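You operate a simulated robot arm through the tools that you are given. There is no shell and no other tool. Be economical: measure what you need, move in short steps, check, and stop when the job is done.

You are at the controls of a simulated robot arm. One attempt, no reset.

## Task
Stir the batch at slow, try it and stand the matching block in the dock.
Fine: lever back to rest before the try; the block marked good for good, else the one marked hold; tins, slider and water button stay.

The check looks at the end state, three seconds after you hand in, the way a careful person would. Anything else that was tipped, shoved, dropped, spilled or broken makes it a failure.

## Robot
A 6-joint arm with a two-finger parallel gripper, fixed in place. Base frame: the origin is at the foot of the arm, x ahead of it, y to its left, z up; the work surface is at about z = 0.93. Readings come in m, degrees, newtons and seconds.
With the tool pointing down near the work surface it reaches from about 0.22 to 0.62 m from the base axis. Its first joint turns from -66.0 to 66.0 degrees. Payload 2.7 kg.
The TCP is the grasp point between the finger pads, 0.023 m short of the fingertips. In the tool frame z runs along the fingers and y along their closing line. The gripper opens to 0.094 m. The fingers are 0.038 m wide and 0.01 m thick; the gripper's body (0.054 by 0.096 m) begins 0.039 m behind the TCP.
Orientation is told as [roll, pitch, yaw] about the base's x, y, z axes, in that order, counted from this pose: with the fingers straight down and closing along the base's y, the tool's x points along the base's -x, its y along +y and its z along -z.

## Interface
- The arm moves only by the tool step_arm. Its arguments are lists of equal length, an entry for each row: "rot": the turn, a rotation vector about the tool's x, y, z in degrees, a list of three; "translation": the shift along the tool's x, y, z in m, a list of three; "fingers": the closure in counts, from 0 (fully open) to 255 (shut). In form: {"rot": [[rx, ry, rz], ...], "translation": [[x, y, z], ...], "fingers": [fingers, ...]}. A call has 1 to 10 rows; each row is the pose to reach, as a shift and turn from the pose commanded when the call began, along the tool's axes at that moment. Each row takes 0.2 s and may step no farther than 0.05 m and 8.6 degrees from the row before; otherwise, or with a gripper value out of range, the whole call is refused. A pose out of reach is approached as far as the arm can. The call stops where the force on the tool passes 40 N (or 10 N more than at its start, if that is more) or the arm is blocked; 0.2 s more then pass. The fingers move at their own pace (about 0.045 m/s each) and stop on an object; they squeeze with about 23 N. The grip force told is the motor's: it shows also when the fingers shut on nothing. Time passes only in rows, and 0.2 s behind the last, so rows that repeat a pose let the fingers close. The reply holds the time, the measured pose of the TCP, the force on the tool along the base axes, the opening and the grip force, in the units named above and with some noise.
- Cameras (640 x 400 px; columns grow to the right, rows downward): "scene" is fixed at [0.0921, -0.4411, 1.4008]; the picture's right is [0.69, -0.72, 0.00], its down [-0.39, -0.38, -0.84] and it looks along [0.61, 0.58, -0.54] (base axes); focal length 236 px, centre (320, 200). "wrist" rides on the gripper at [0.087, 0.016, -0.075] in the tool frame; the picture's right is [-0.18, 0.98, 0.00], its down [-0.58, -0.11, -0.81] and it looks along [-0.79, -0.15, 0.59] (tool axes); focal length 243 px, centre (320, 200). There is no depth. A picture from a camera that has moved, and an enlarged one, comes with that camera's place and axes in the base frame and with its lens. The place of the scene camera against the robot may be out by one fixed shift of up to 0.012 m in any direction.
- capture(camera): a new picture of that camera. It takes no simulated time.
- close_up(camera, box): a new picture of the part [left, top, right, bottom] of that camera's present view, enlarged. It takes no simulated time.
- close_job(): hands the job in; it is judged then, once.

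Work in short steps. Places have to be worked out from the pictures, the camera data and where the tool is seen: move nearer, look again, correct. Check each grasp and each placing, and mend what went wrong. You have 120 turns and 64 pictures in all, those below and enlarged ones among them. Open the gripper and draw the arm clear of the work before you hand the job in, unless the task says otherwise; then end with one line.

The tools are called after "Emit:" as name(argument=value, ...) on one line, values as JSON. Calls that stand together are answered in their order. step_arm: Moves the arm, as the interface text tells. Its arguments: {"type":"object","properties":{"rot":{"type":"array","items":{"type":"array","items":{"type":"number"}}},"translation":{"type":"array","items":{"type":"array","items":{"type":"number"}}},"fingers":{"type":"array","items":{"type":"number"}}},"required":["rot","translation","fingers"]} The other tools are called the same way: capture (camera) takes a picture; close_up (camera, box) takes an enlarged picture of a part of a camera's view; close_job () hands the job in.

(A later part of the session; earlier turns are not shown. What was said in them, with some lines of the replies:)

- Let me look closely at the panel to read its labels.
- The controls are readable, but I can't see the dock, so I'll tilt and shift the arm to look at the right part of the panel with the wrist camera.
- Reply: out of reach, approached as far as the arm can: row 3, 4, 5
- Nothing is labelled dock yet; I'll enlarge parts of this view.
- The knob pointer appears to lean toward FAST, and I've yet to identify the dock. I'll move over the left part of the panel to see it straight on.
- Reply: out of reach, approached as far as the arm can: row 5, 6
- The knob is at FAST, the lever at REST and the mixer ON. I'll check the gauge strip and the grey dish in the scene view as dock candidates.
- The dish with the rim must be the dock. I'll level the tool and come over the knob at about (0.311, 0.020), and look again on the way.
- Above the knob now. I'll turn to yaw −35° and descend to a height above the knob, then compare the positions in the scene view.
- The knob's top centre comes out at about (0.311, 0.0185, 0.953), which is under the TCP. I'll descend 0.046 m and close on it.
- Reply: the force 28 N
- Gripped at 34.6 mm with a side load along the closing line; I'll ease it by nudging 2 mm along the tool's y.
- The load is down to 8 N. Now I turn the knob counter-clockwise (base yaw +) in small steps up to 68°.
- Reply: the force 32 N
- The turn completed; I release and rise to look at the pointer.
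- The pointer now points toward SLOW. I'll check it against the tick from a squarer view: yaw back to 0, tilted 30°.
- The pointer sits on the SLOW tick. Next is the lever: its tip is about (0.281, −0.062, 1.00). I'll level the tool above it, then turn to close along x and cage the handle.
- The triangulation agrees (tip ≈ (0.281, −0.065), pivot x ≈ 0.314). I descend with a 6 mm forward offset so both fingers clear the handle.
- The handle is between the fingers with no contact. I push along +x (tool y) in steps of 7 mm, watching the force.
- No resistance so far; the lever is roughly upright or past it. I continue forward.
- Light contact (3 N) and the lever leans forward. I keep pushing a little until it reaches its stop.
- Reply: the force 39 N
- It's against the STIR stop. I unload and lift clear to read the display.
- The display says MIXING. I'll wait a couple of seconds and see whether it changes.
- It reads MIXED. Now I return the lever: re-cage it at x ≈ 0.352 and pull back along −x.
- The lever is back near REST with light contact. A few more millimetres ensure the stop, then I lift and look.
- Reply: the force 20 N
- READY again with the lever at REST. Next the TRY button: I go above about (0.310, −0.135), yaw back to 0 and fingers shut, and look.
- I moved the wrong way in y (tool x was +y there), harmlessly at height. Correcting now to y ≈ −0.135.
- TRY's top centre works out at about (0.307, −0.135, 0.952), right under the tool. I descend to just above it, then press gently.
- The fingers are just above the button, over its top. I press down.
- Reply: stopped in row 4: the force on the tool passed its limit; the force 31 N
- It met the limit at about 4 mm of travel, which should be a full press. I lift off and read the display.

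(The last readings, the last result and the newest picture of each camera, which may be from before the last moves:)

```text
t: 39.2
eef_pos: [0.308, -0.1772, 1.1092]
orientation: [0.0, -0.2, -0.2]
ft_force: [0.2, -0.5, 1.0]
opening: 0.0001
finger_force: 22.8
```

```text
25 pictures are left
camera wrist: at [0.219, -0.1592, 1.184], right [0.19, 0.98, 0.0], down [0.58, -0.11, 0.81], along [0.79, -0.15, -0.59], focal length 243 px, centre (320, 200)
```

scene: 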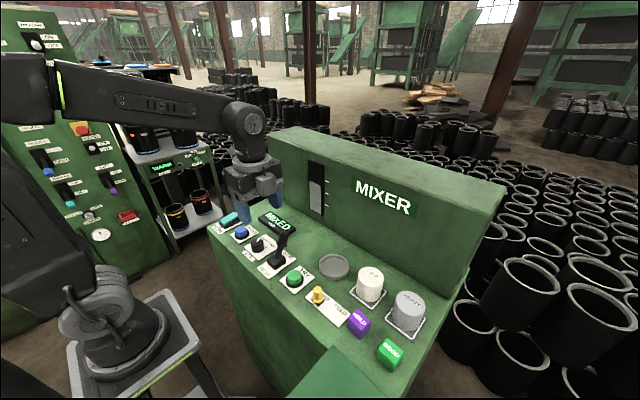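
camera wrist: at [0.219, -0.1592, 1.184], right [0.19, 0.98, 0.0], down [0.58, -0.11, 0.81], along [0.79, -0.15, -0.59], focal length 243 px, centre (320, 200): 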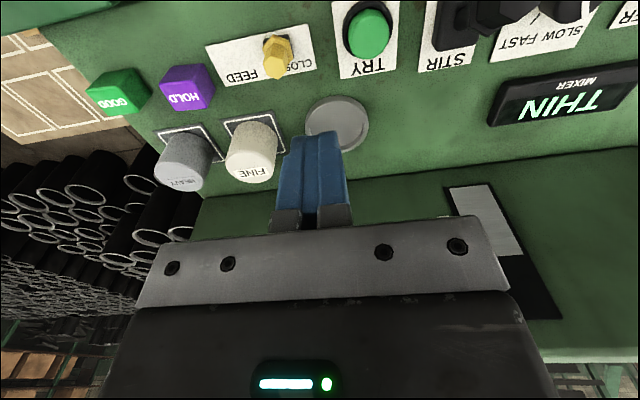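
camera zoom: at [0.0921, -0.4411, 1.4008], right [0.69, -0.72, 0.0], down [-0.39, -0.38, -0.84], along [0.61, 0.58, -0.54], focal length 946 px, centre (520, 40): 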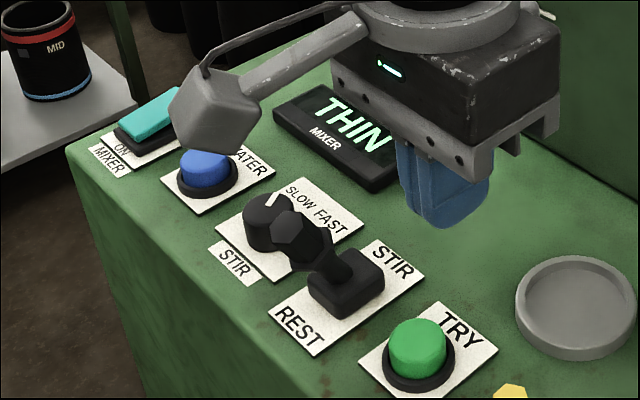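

The display says THIN, so not good: the HOLD block it is, at roughly (0.319, −0.311). I move above it with the gripper at 60 mm, closing along y, and look.

Emit:
step_arm(rot=[[0, 0, 0], [0, 0, 0], [0, 0, 0], [0, 0, 0], [0, 0, 0]], translation=[[-0.003, -0.04, 0], [-0.006, -0.08, 0], [-0.009, -0.12, 0], [-0.011, -0.134, 0.03], [-0.011, -0.134, 0.06]], fingers=[86, 86, 86, 86, 86])

Emit:
capture(camera="wrist")

Emit:
close_up(camera="scene", box=[300, 230, 440, 380])

Emit:
close_up(camera="scene", box=[210, 190, 330, 290])

```text
t: 40.4
eef_pos: [0.3165, -0.3136, 1.0503]
orientation: [0.0, -0.2, -0.2]
ft_force: [1.0, -0.3, 0.3]
opening: 0.0624
finger_force: 0.1
```

```text
24 pictures are left
camera wrist: at [0.2294, -0.2967, 1.1254], right [0.19, 0.98, 0.0], down [0.58, -0.11, 0.81], along [0.79, -0.15, -0.59], focal length 243 px, centre (320, 200)
```

wrist: 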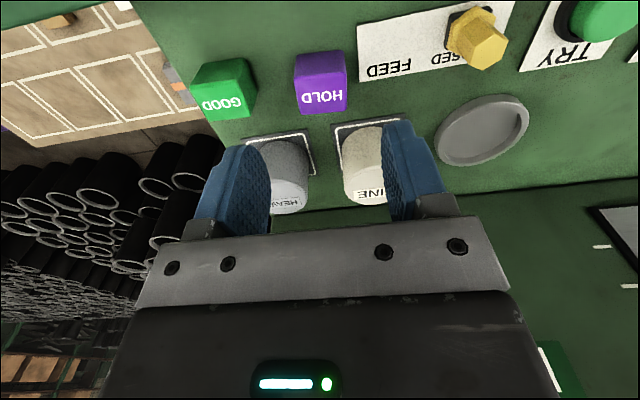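

```text
2.67 times, centred on (370, 305) of scene
camera zoom: at [0.0921, -0.4412, 1.4008], right [0.69, -0.72, 0.0], down [-0.39, -0.38, -0.84], along [0.61, 0.58, -0.54], focal length 630 px, centre (187, -80)
```

zoom: 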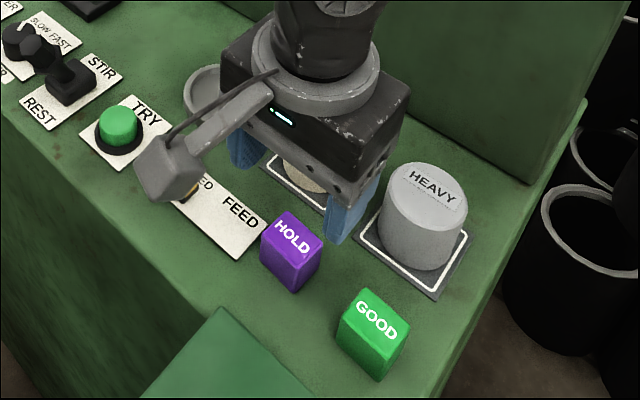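

```text
4.00 times, centred on (270, 240) of scene
camera zoom: at [0.0921, -0.4412, 1.4008], right [0.69, -0.72, 0.0], down [-0.39, -0.38, -0.84], along [0.61, 0.58, -0.54], focal length 946 px, centre (520, 40)
```

zoom: 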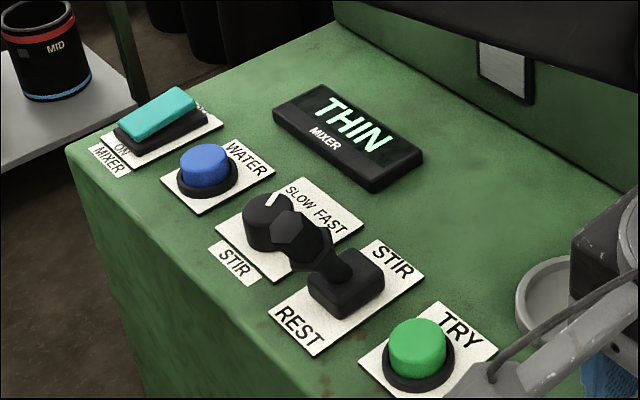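

Emit:
close_up(camera="wrist", box=[270, 30, 370, 130])

Emit:
close_up(camera="wrist", box=[420, 80, 540, 180])

```text
4.00 times, centred on (320, 80) of wrist
camera zoom: at [0.2294, -0.2967, 1.1254], right [0.19, 0.98, 0.0], down [0.58, -0.11, 0.81], along [0.79, -0.15, -0.59], focal length 970 px, centre (320, 680)
```

zoom: 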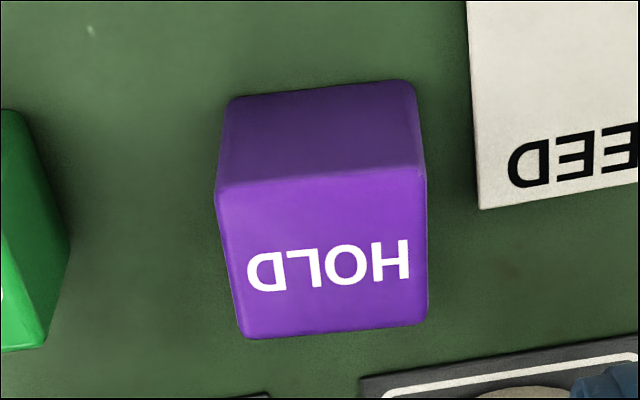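

```text
4.00 times, centred on (480, 130) of wrist
camera zoom: at [0.2294, -0.2967, 1.1254], right [0.19, 0.98, 0.0], down [0.58, -0.11, 0.81], along [0.79, -0.15, -0.59], focal length 970 px, centre (-320, 480)
```

zoom: 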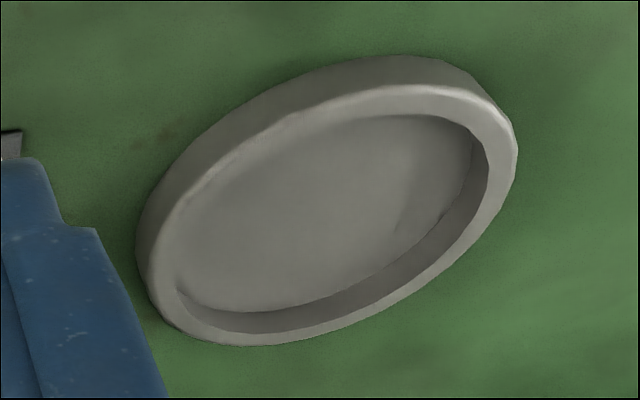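

HOLD's top centre is at (0.320, −0.313, 0.964), 34 mm wide in y. I descend to TCP z ≈ 0.958 and grip.

Emit:
step_arm(rot=[[0, 0, 0], [0, 0, 0], [0, 0, 0], [0, 0, 0], [0, 0, 0], [0, 0, 0], [0, 0, 0], [0, 0, 0]], translation=[[-0.004, 0.001, 0.03], [-0.004, 0.001, 0.06], [-0.004, 0.001, 0.08], [-0.004, 0.001, 0.092], [-0.004, 0.001, 0.092], [-0.004, 0.001, 0.092], [-0.004, 0.001, 0.092], [-0.004, 0.001, 0.092]], fingers=[86, 86, 86, 86, 255, 255, 255, 255])

Emit:
close_up(camera="scene", box=[300, 230, 440, 380])

```text
t: 42.2
eef_pos: [0.3228, -0.3107, 0.9581]
orientation: [0.0, -0.3, -0.2]
ft_force: [0.2, -0.2, -0.1]
opening: 0.0351
finger_force: 23.1
```

```text
2.67 times, centred on (370, 305) of scene
camera zoom: at [0.0921, -0.4411, 1.4008], right [0.69, -0.72, 0.0], down [-0.39, -0.38, -0.84], along [0.61, 0.58, -0.54], focal length 630 px, centre (187, -80)
```

zoom: 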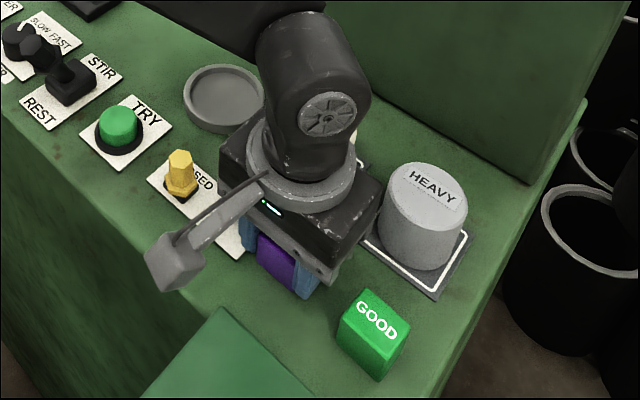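

Gripped at 35 mm. I lift straight up, then carry it over the dish at about (0.404, −0.172).

Emit:
step_arm(rot=[[0, 0, 0], [0, 0, 0], [0, 0, 0], [0, 0, 0], [0, 0, 0], [0, 0, 0], [0, 0, 0], [0, 0, 0]], translation=[[0, 0, -0.03], [0, 0, -0.07], [0, 0, -0.11], [-0.02, 0.035, -0.12], [-0.04, 0.07, -0.12], [-0.06, 0.105, -0.12], [-0.082, 0.139, -0.12], [-0.082, 0.139, -0.12]], fingers=[255, 255, 255, 255, 255, 255, 255, 255])

Emit:
capture(camera="scene")

Emit:
capture(camera="wrist")

```text
t: 44.0
eef_pos: [0.4044, -0.172, 1.0781]
orientation: [0.0, -0.1, -0.2]
ft_force: [0.1, 0.1, -0.5]
opening: 0.035
finger_force: 22.6
```

```text
18 pictures are left
```

scene: 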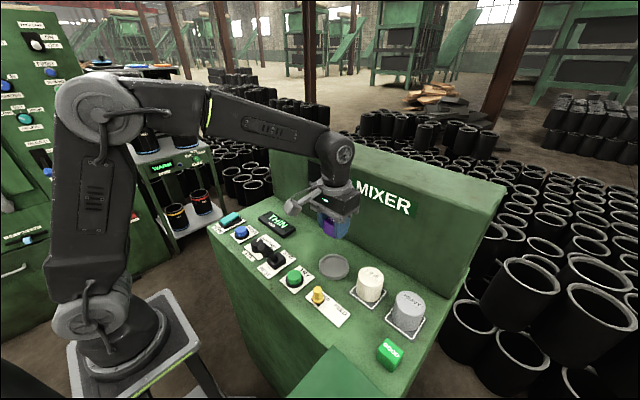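

```text
17 pictures are left
camera wrist: at [0.3157, -0.1553, 1.1512], right [0.19, 0.98, 0.0], down [0.58, -0.11, 0.81], along [0.79, -0.15, -0.59], focal length 243 px, centre (320, 200)
```

wrist: 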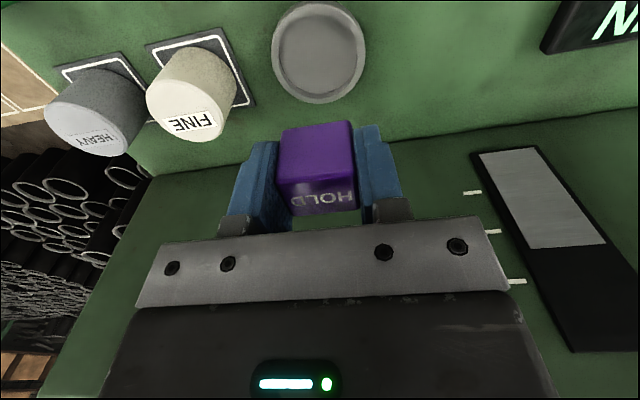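

The dish floor is at (0.402, −0.172), with only ~34 mm inner radius, so my low fingertips would brush its rim. I'll set the block back at its old spot and regrip higher.

Emit:
step_arm(rot=[[0, 0, 0], [0, 0, 0], [0, 0, 0], [0, 0, 0], [0, 0, 0], [0, 0, 0], [0, 0, 0], [0, 0, 0], [0, 0, 0], [0, 0, 0]], translation=[[0.02, -0.035, 0], [0.04, -0.07, 0], [0.06, -0.105, 0], [0.082, -0.139, 0], [0.082, -0.139, 0.04], [0.082, -0.139, 0.08], [0.082, -0.139, 0.105], [0.082, -0.139, 0.115], [0.082, -0.139, 0.119], [0.082, -0.139, 0.119]], fingers=[255, 255, 255, 255, 255, 255, 255, 255, 255, 255])

```text
t: 46.2
eef_pos: [0.3214, -0.3125, 0.9573]
orientation: [0.0, -0.2, -0.1]
ft_force: [-0.2, 0.4, 0.2]
opening: 0.0351
finger_force: 22.9
```

Block is back at the surface. I open slightly, rise 9 mm and regrip.

Emit:
step_arm(rot=[[0, 0, 0], [0, 0, 0], [0, 0, 0], [0, 0, 0], [0, 0, 0], [0, 0, 0], [0, 0, 0], [0, 0, 0]], translation=[[0, 0, 0.001], [0, 0, 0.001], [0, 0, 0.001], [0, 0, -0.005], [0, 0, -0.009], [0, 0, -0.009], [0, 0, -0.009], [0, 0, -0.009]], fingers=[255, 130, 130, 130, 130, 255, 255, 255])

Emit:
step_arm(rot=[[0, 0, 0], [0, 0, 0], [0, 0, 0], [0, 0, 0], [0, 0, 0], [0, 0, 0], [0, 0, 0], [0, 0, 0]], translation=[[0, 0, -0.03], [0, 0, -0.07], [0, 0, -0.11], [-0.02, 0.035, -0.11], [-0.04, 0.07, -0.11], [-0.06, 0.105, -0.11], [-0.081, 0.14, -0.11], [-0.081, 0.14, -0.11]], fingers=[255, 255, 255, 255, 255, 255, 255, 255])

Emit:
capture(camera="wrist")

```text
t: 48.0
eef_pos: [0.3235, -0.3121, 0.9674]
orientation: [0.0, -0.1, -0.2]
ft_force: [0.9, -1.2, -0.5]
opening: 0.035
finger_force: 23.7
```

```text
t: 49.8
eef_pos: [0.4028, -0.17, 1.0783]
orientation: [0.0, -0.2, -0.2]
ft_force: [-1.1, 0.8, -0.8]
opening: 0.0348
finger_force: 22.8
```

```text
16 pictures are left
camera wrist: at [0.315, -0.1539, 1.1522], right [0.19, 0.98, 0.0], down [0.58, -0.11, 0.81], along [0.79, -0.15, -0.59], focal length 243 px, centre (320, 200)
```

wrist: 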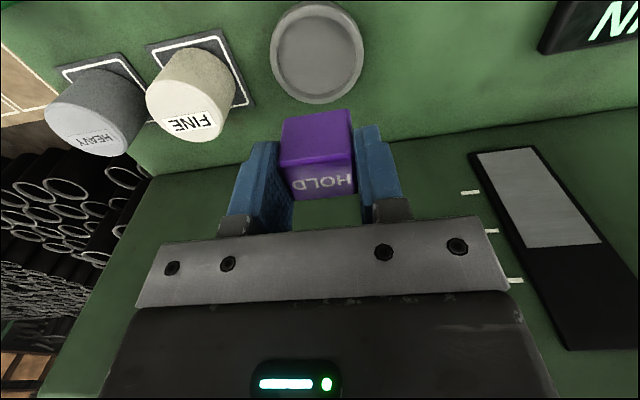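

The block now protrudes below the fingers and is centred on the dish. I descend to just above the floor.

Emit:
step_arm(rot=[[0, 0, 0], [0, 0, 0], [0, 0, 0], [0, 0, 0], [0, 0, 0]], translation=[[0, -0.001, 0.04], [0, -0.001, 0.07], [0, -0.001, 0.09], [0, -0.001, 0.098], [0, -0.001, 0.1]], fingers=[255, 255, 255, 255, 255])

Emit:
close_up(camera="scene", box=[290, 200, 390, 300])

```text
t: 51.0
eef_pos: [0.4036, -0.1734, 0.9783]
orientation: [0.0, -0.1, -0.2]
ft_force: [-1.2, -0.3, -0.6]
opening: 0.035
finger_force: 23.4
```

```text
4.00 times, centred on (340, 250) of scene
camera zoom: at [0.0921, -0.4411, 1.4008], right [0.69, -0.72, 0.0], down [-0.39, -0.38, -0.84], along [0.61, 0.58, -0.54], focal length 946 px, centre (240, 0)
```

zoom: 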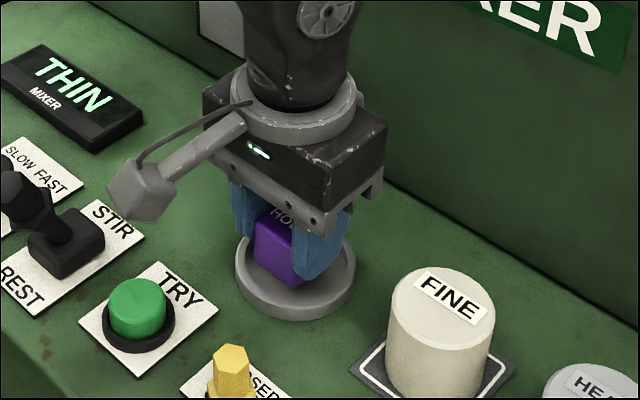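

It is centred over the dish with about a centimetre to go; I lower in 2 mm steps until contact.

Emit:
step_arm(rot=[[0, 0, 0], [0, 0, 0], [0, 0, 0]], translation=[[0, 0, 0.002], [0, 0, 0.004], [0, 0, 0.005]], fingers=[255, 255, 255])

Emit:
step_arm(rot=[[0, 0, 0], [0, 0, 0]], translation=[[0, 0, 0.001], [0, 0, 0.002]], fingers=[255, 255])

```text
t: 51.8
eef_pos: [0.4051, -0.174, 0.9735]
orientation: [0.0, -0.2, -0.3]
ft_force: [0.5, 0.4, -0.2]
opening: 0.0352
finger_force: 23.4
```

```text
t: 52.4
eef_pos: [0.4052, -0.173, 0.9711]
orientation: [-0.1, -0.3, -0.2]
ft_force: [-3.4, -0.7, 8.2]
opening: 0.0352
finger_force: 23.0
```

Contact with the floor (8 N). I open a little, check the force, and rise straight up.

Emit:
step_arm(rot=[[0, 0, 0], [0, 0, 0], [0, 0, 0], [0, 0, 0], [0, 0, 0], [0, 0, 0], [0, 0, 0]], translation=[[0, 0, 0], [0, 0, 0], [0, 0, 0], [0, 0, -0.01], [0, 0, -0.04], [0, 0, -0.08], [0, 0, -0.12]], fingers=[135, 135, 135, 135, 110, 80, 0])

Emit:
step_arm(rot=[[0, 0, 0], [0, 0, 0], [0, 0, 0], [0, 0, 0]], translation=[[0.03, 0, -0.03], [0.06, 0, -0.06], [0.09, 0, -0.09], [0.1, 0, -0.12]], fingers=[0, 0, 0, 0])

Emit:
capture(camera="scene")

Emit:
close_up(camera="scene", box=[210, 200, 350, 310])

Emit:
close_up(camera="scene", box=[290, 230, 440, 380])

```text
t: 54.0
eef_pos: [0.4025, -0.1719, 1.0924]
orientation: [0.0, -0.3, -0.2]
ft_force: [0.2, 0.8, -0.4]
opening: 0.094
finger_force: 0.1
```

```text
t: 55.0
eef_pos: [0.3027, -0.1725, 1.2111]
orientation: [0.1, -0.3, -0.2]
ft_force: [-0.6, 0.6, -0.2]
opening: 0.0942
finger_force: 0.1
```

```text
14 pictures are left
```

scene: 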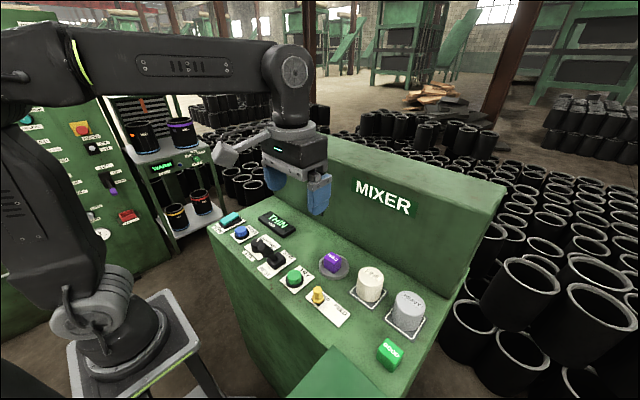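

```text
3.64 times, centred on (280, 255) of scene
camera zoom: at [0.0921, -0.4411, 1.4008], right [0.69, -0.72, 0.0], down [-0.39, -0.38, -0.84], along [0.61, 0.58, -0.54], focal length 860 px, centre (466, 0)
```

zoom: 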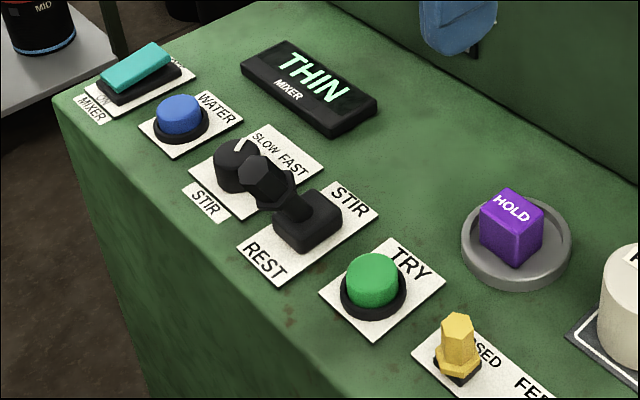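

```text
2.67 times, centred on (365, 305) of scene
camera zoom: at [0.0921, -0.4411, 1.4008], right [0.69, -0.72, 0.0], down [-0.39, -0.38, -0.84], along [0.61, 0.58, -0.54], focal length 630 px, centre (200, -80)
```

zoom: 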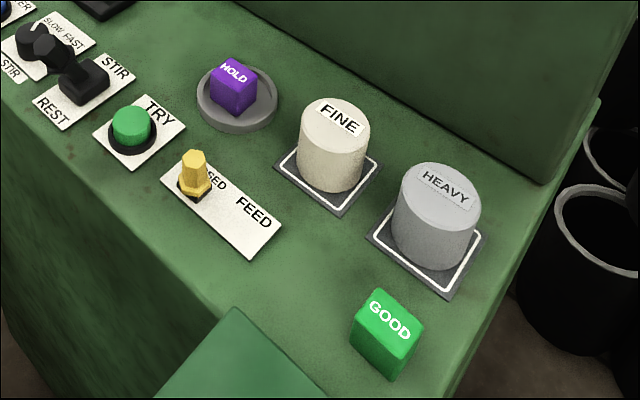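

HOLD stands flat in the dish, the lever is at REST, the display still reads THIN, and the other items are unmoved. The gripper is open and the arm clear, so I hand in.

Emit:
close_job()

```text
The job is handed in.
```

I stirred the batch at slow and put the lever back to rest. The try read THIN, so the HOLD block now stands in the grey dish, which I took to be the dock because nothing is labelled as one.
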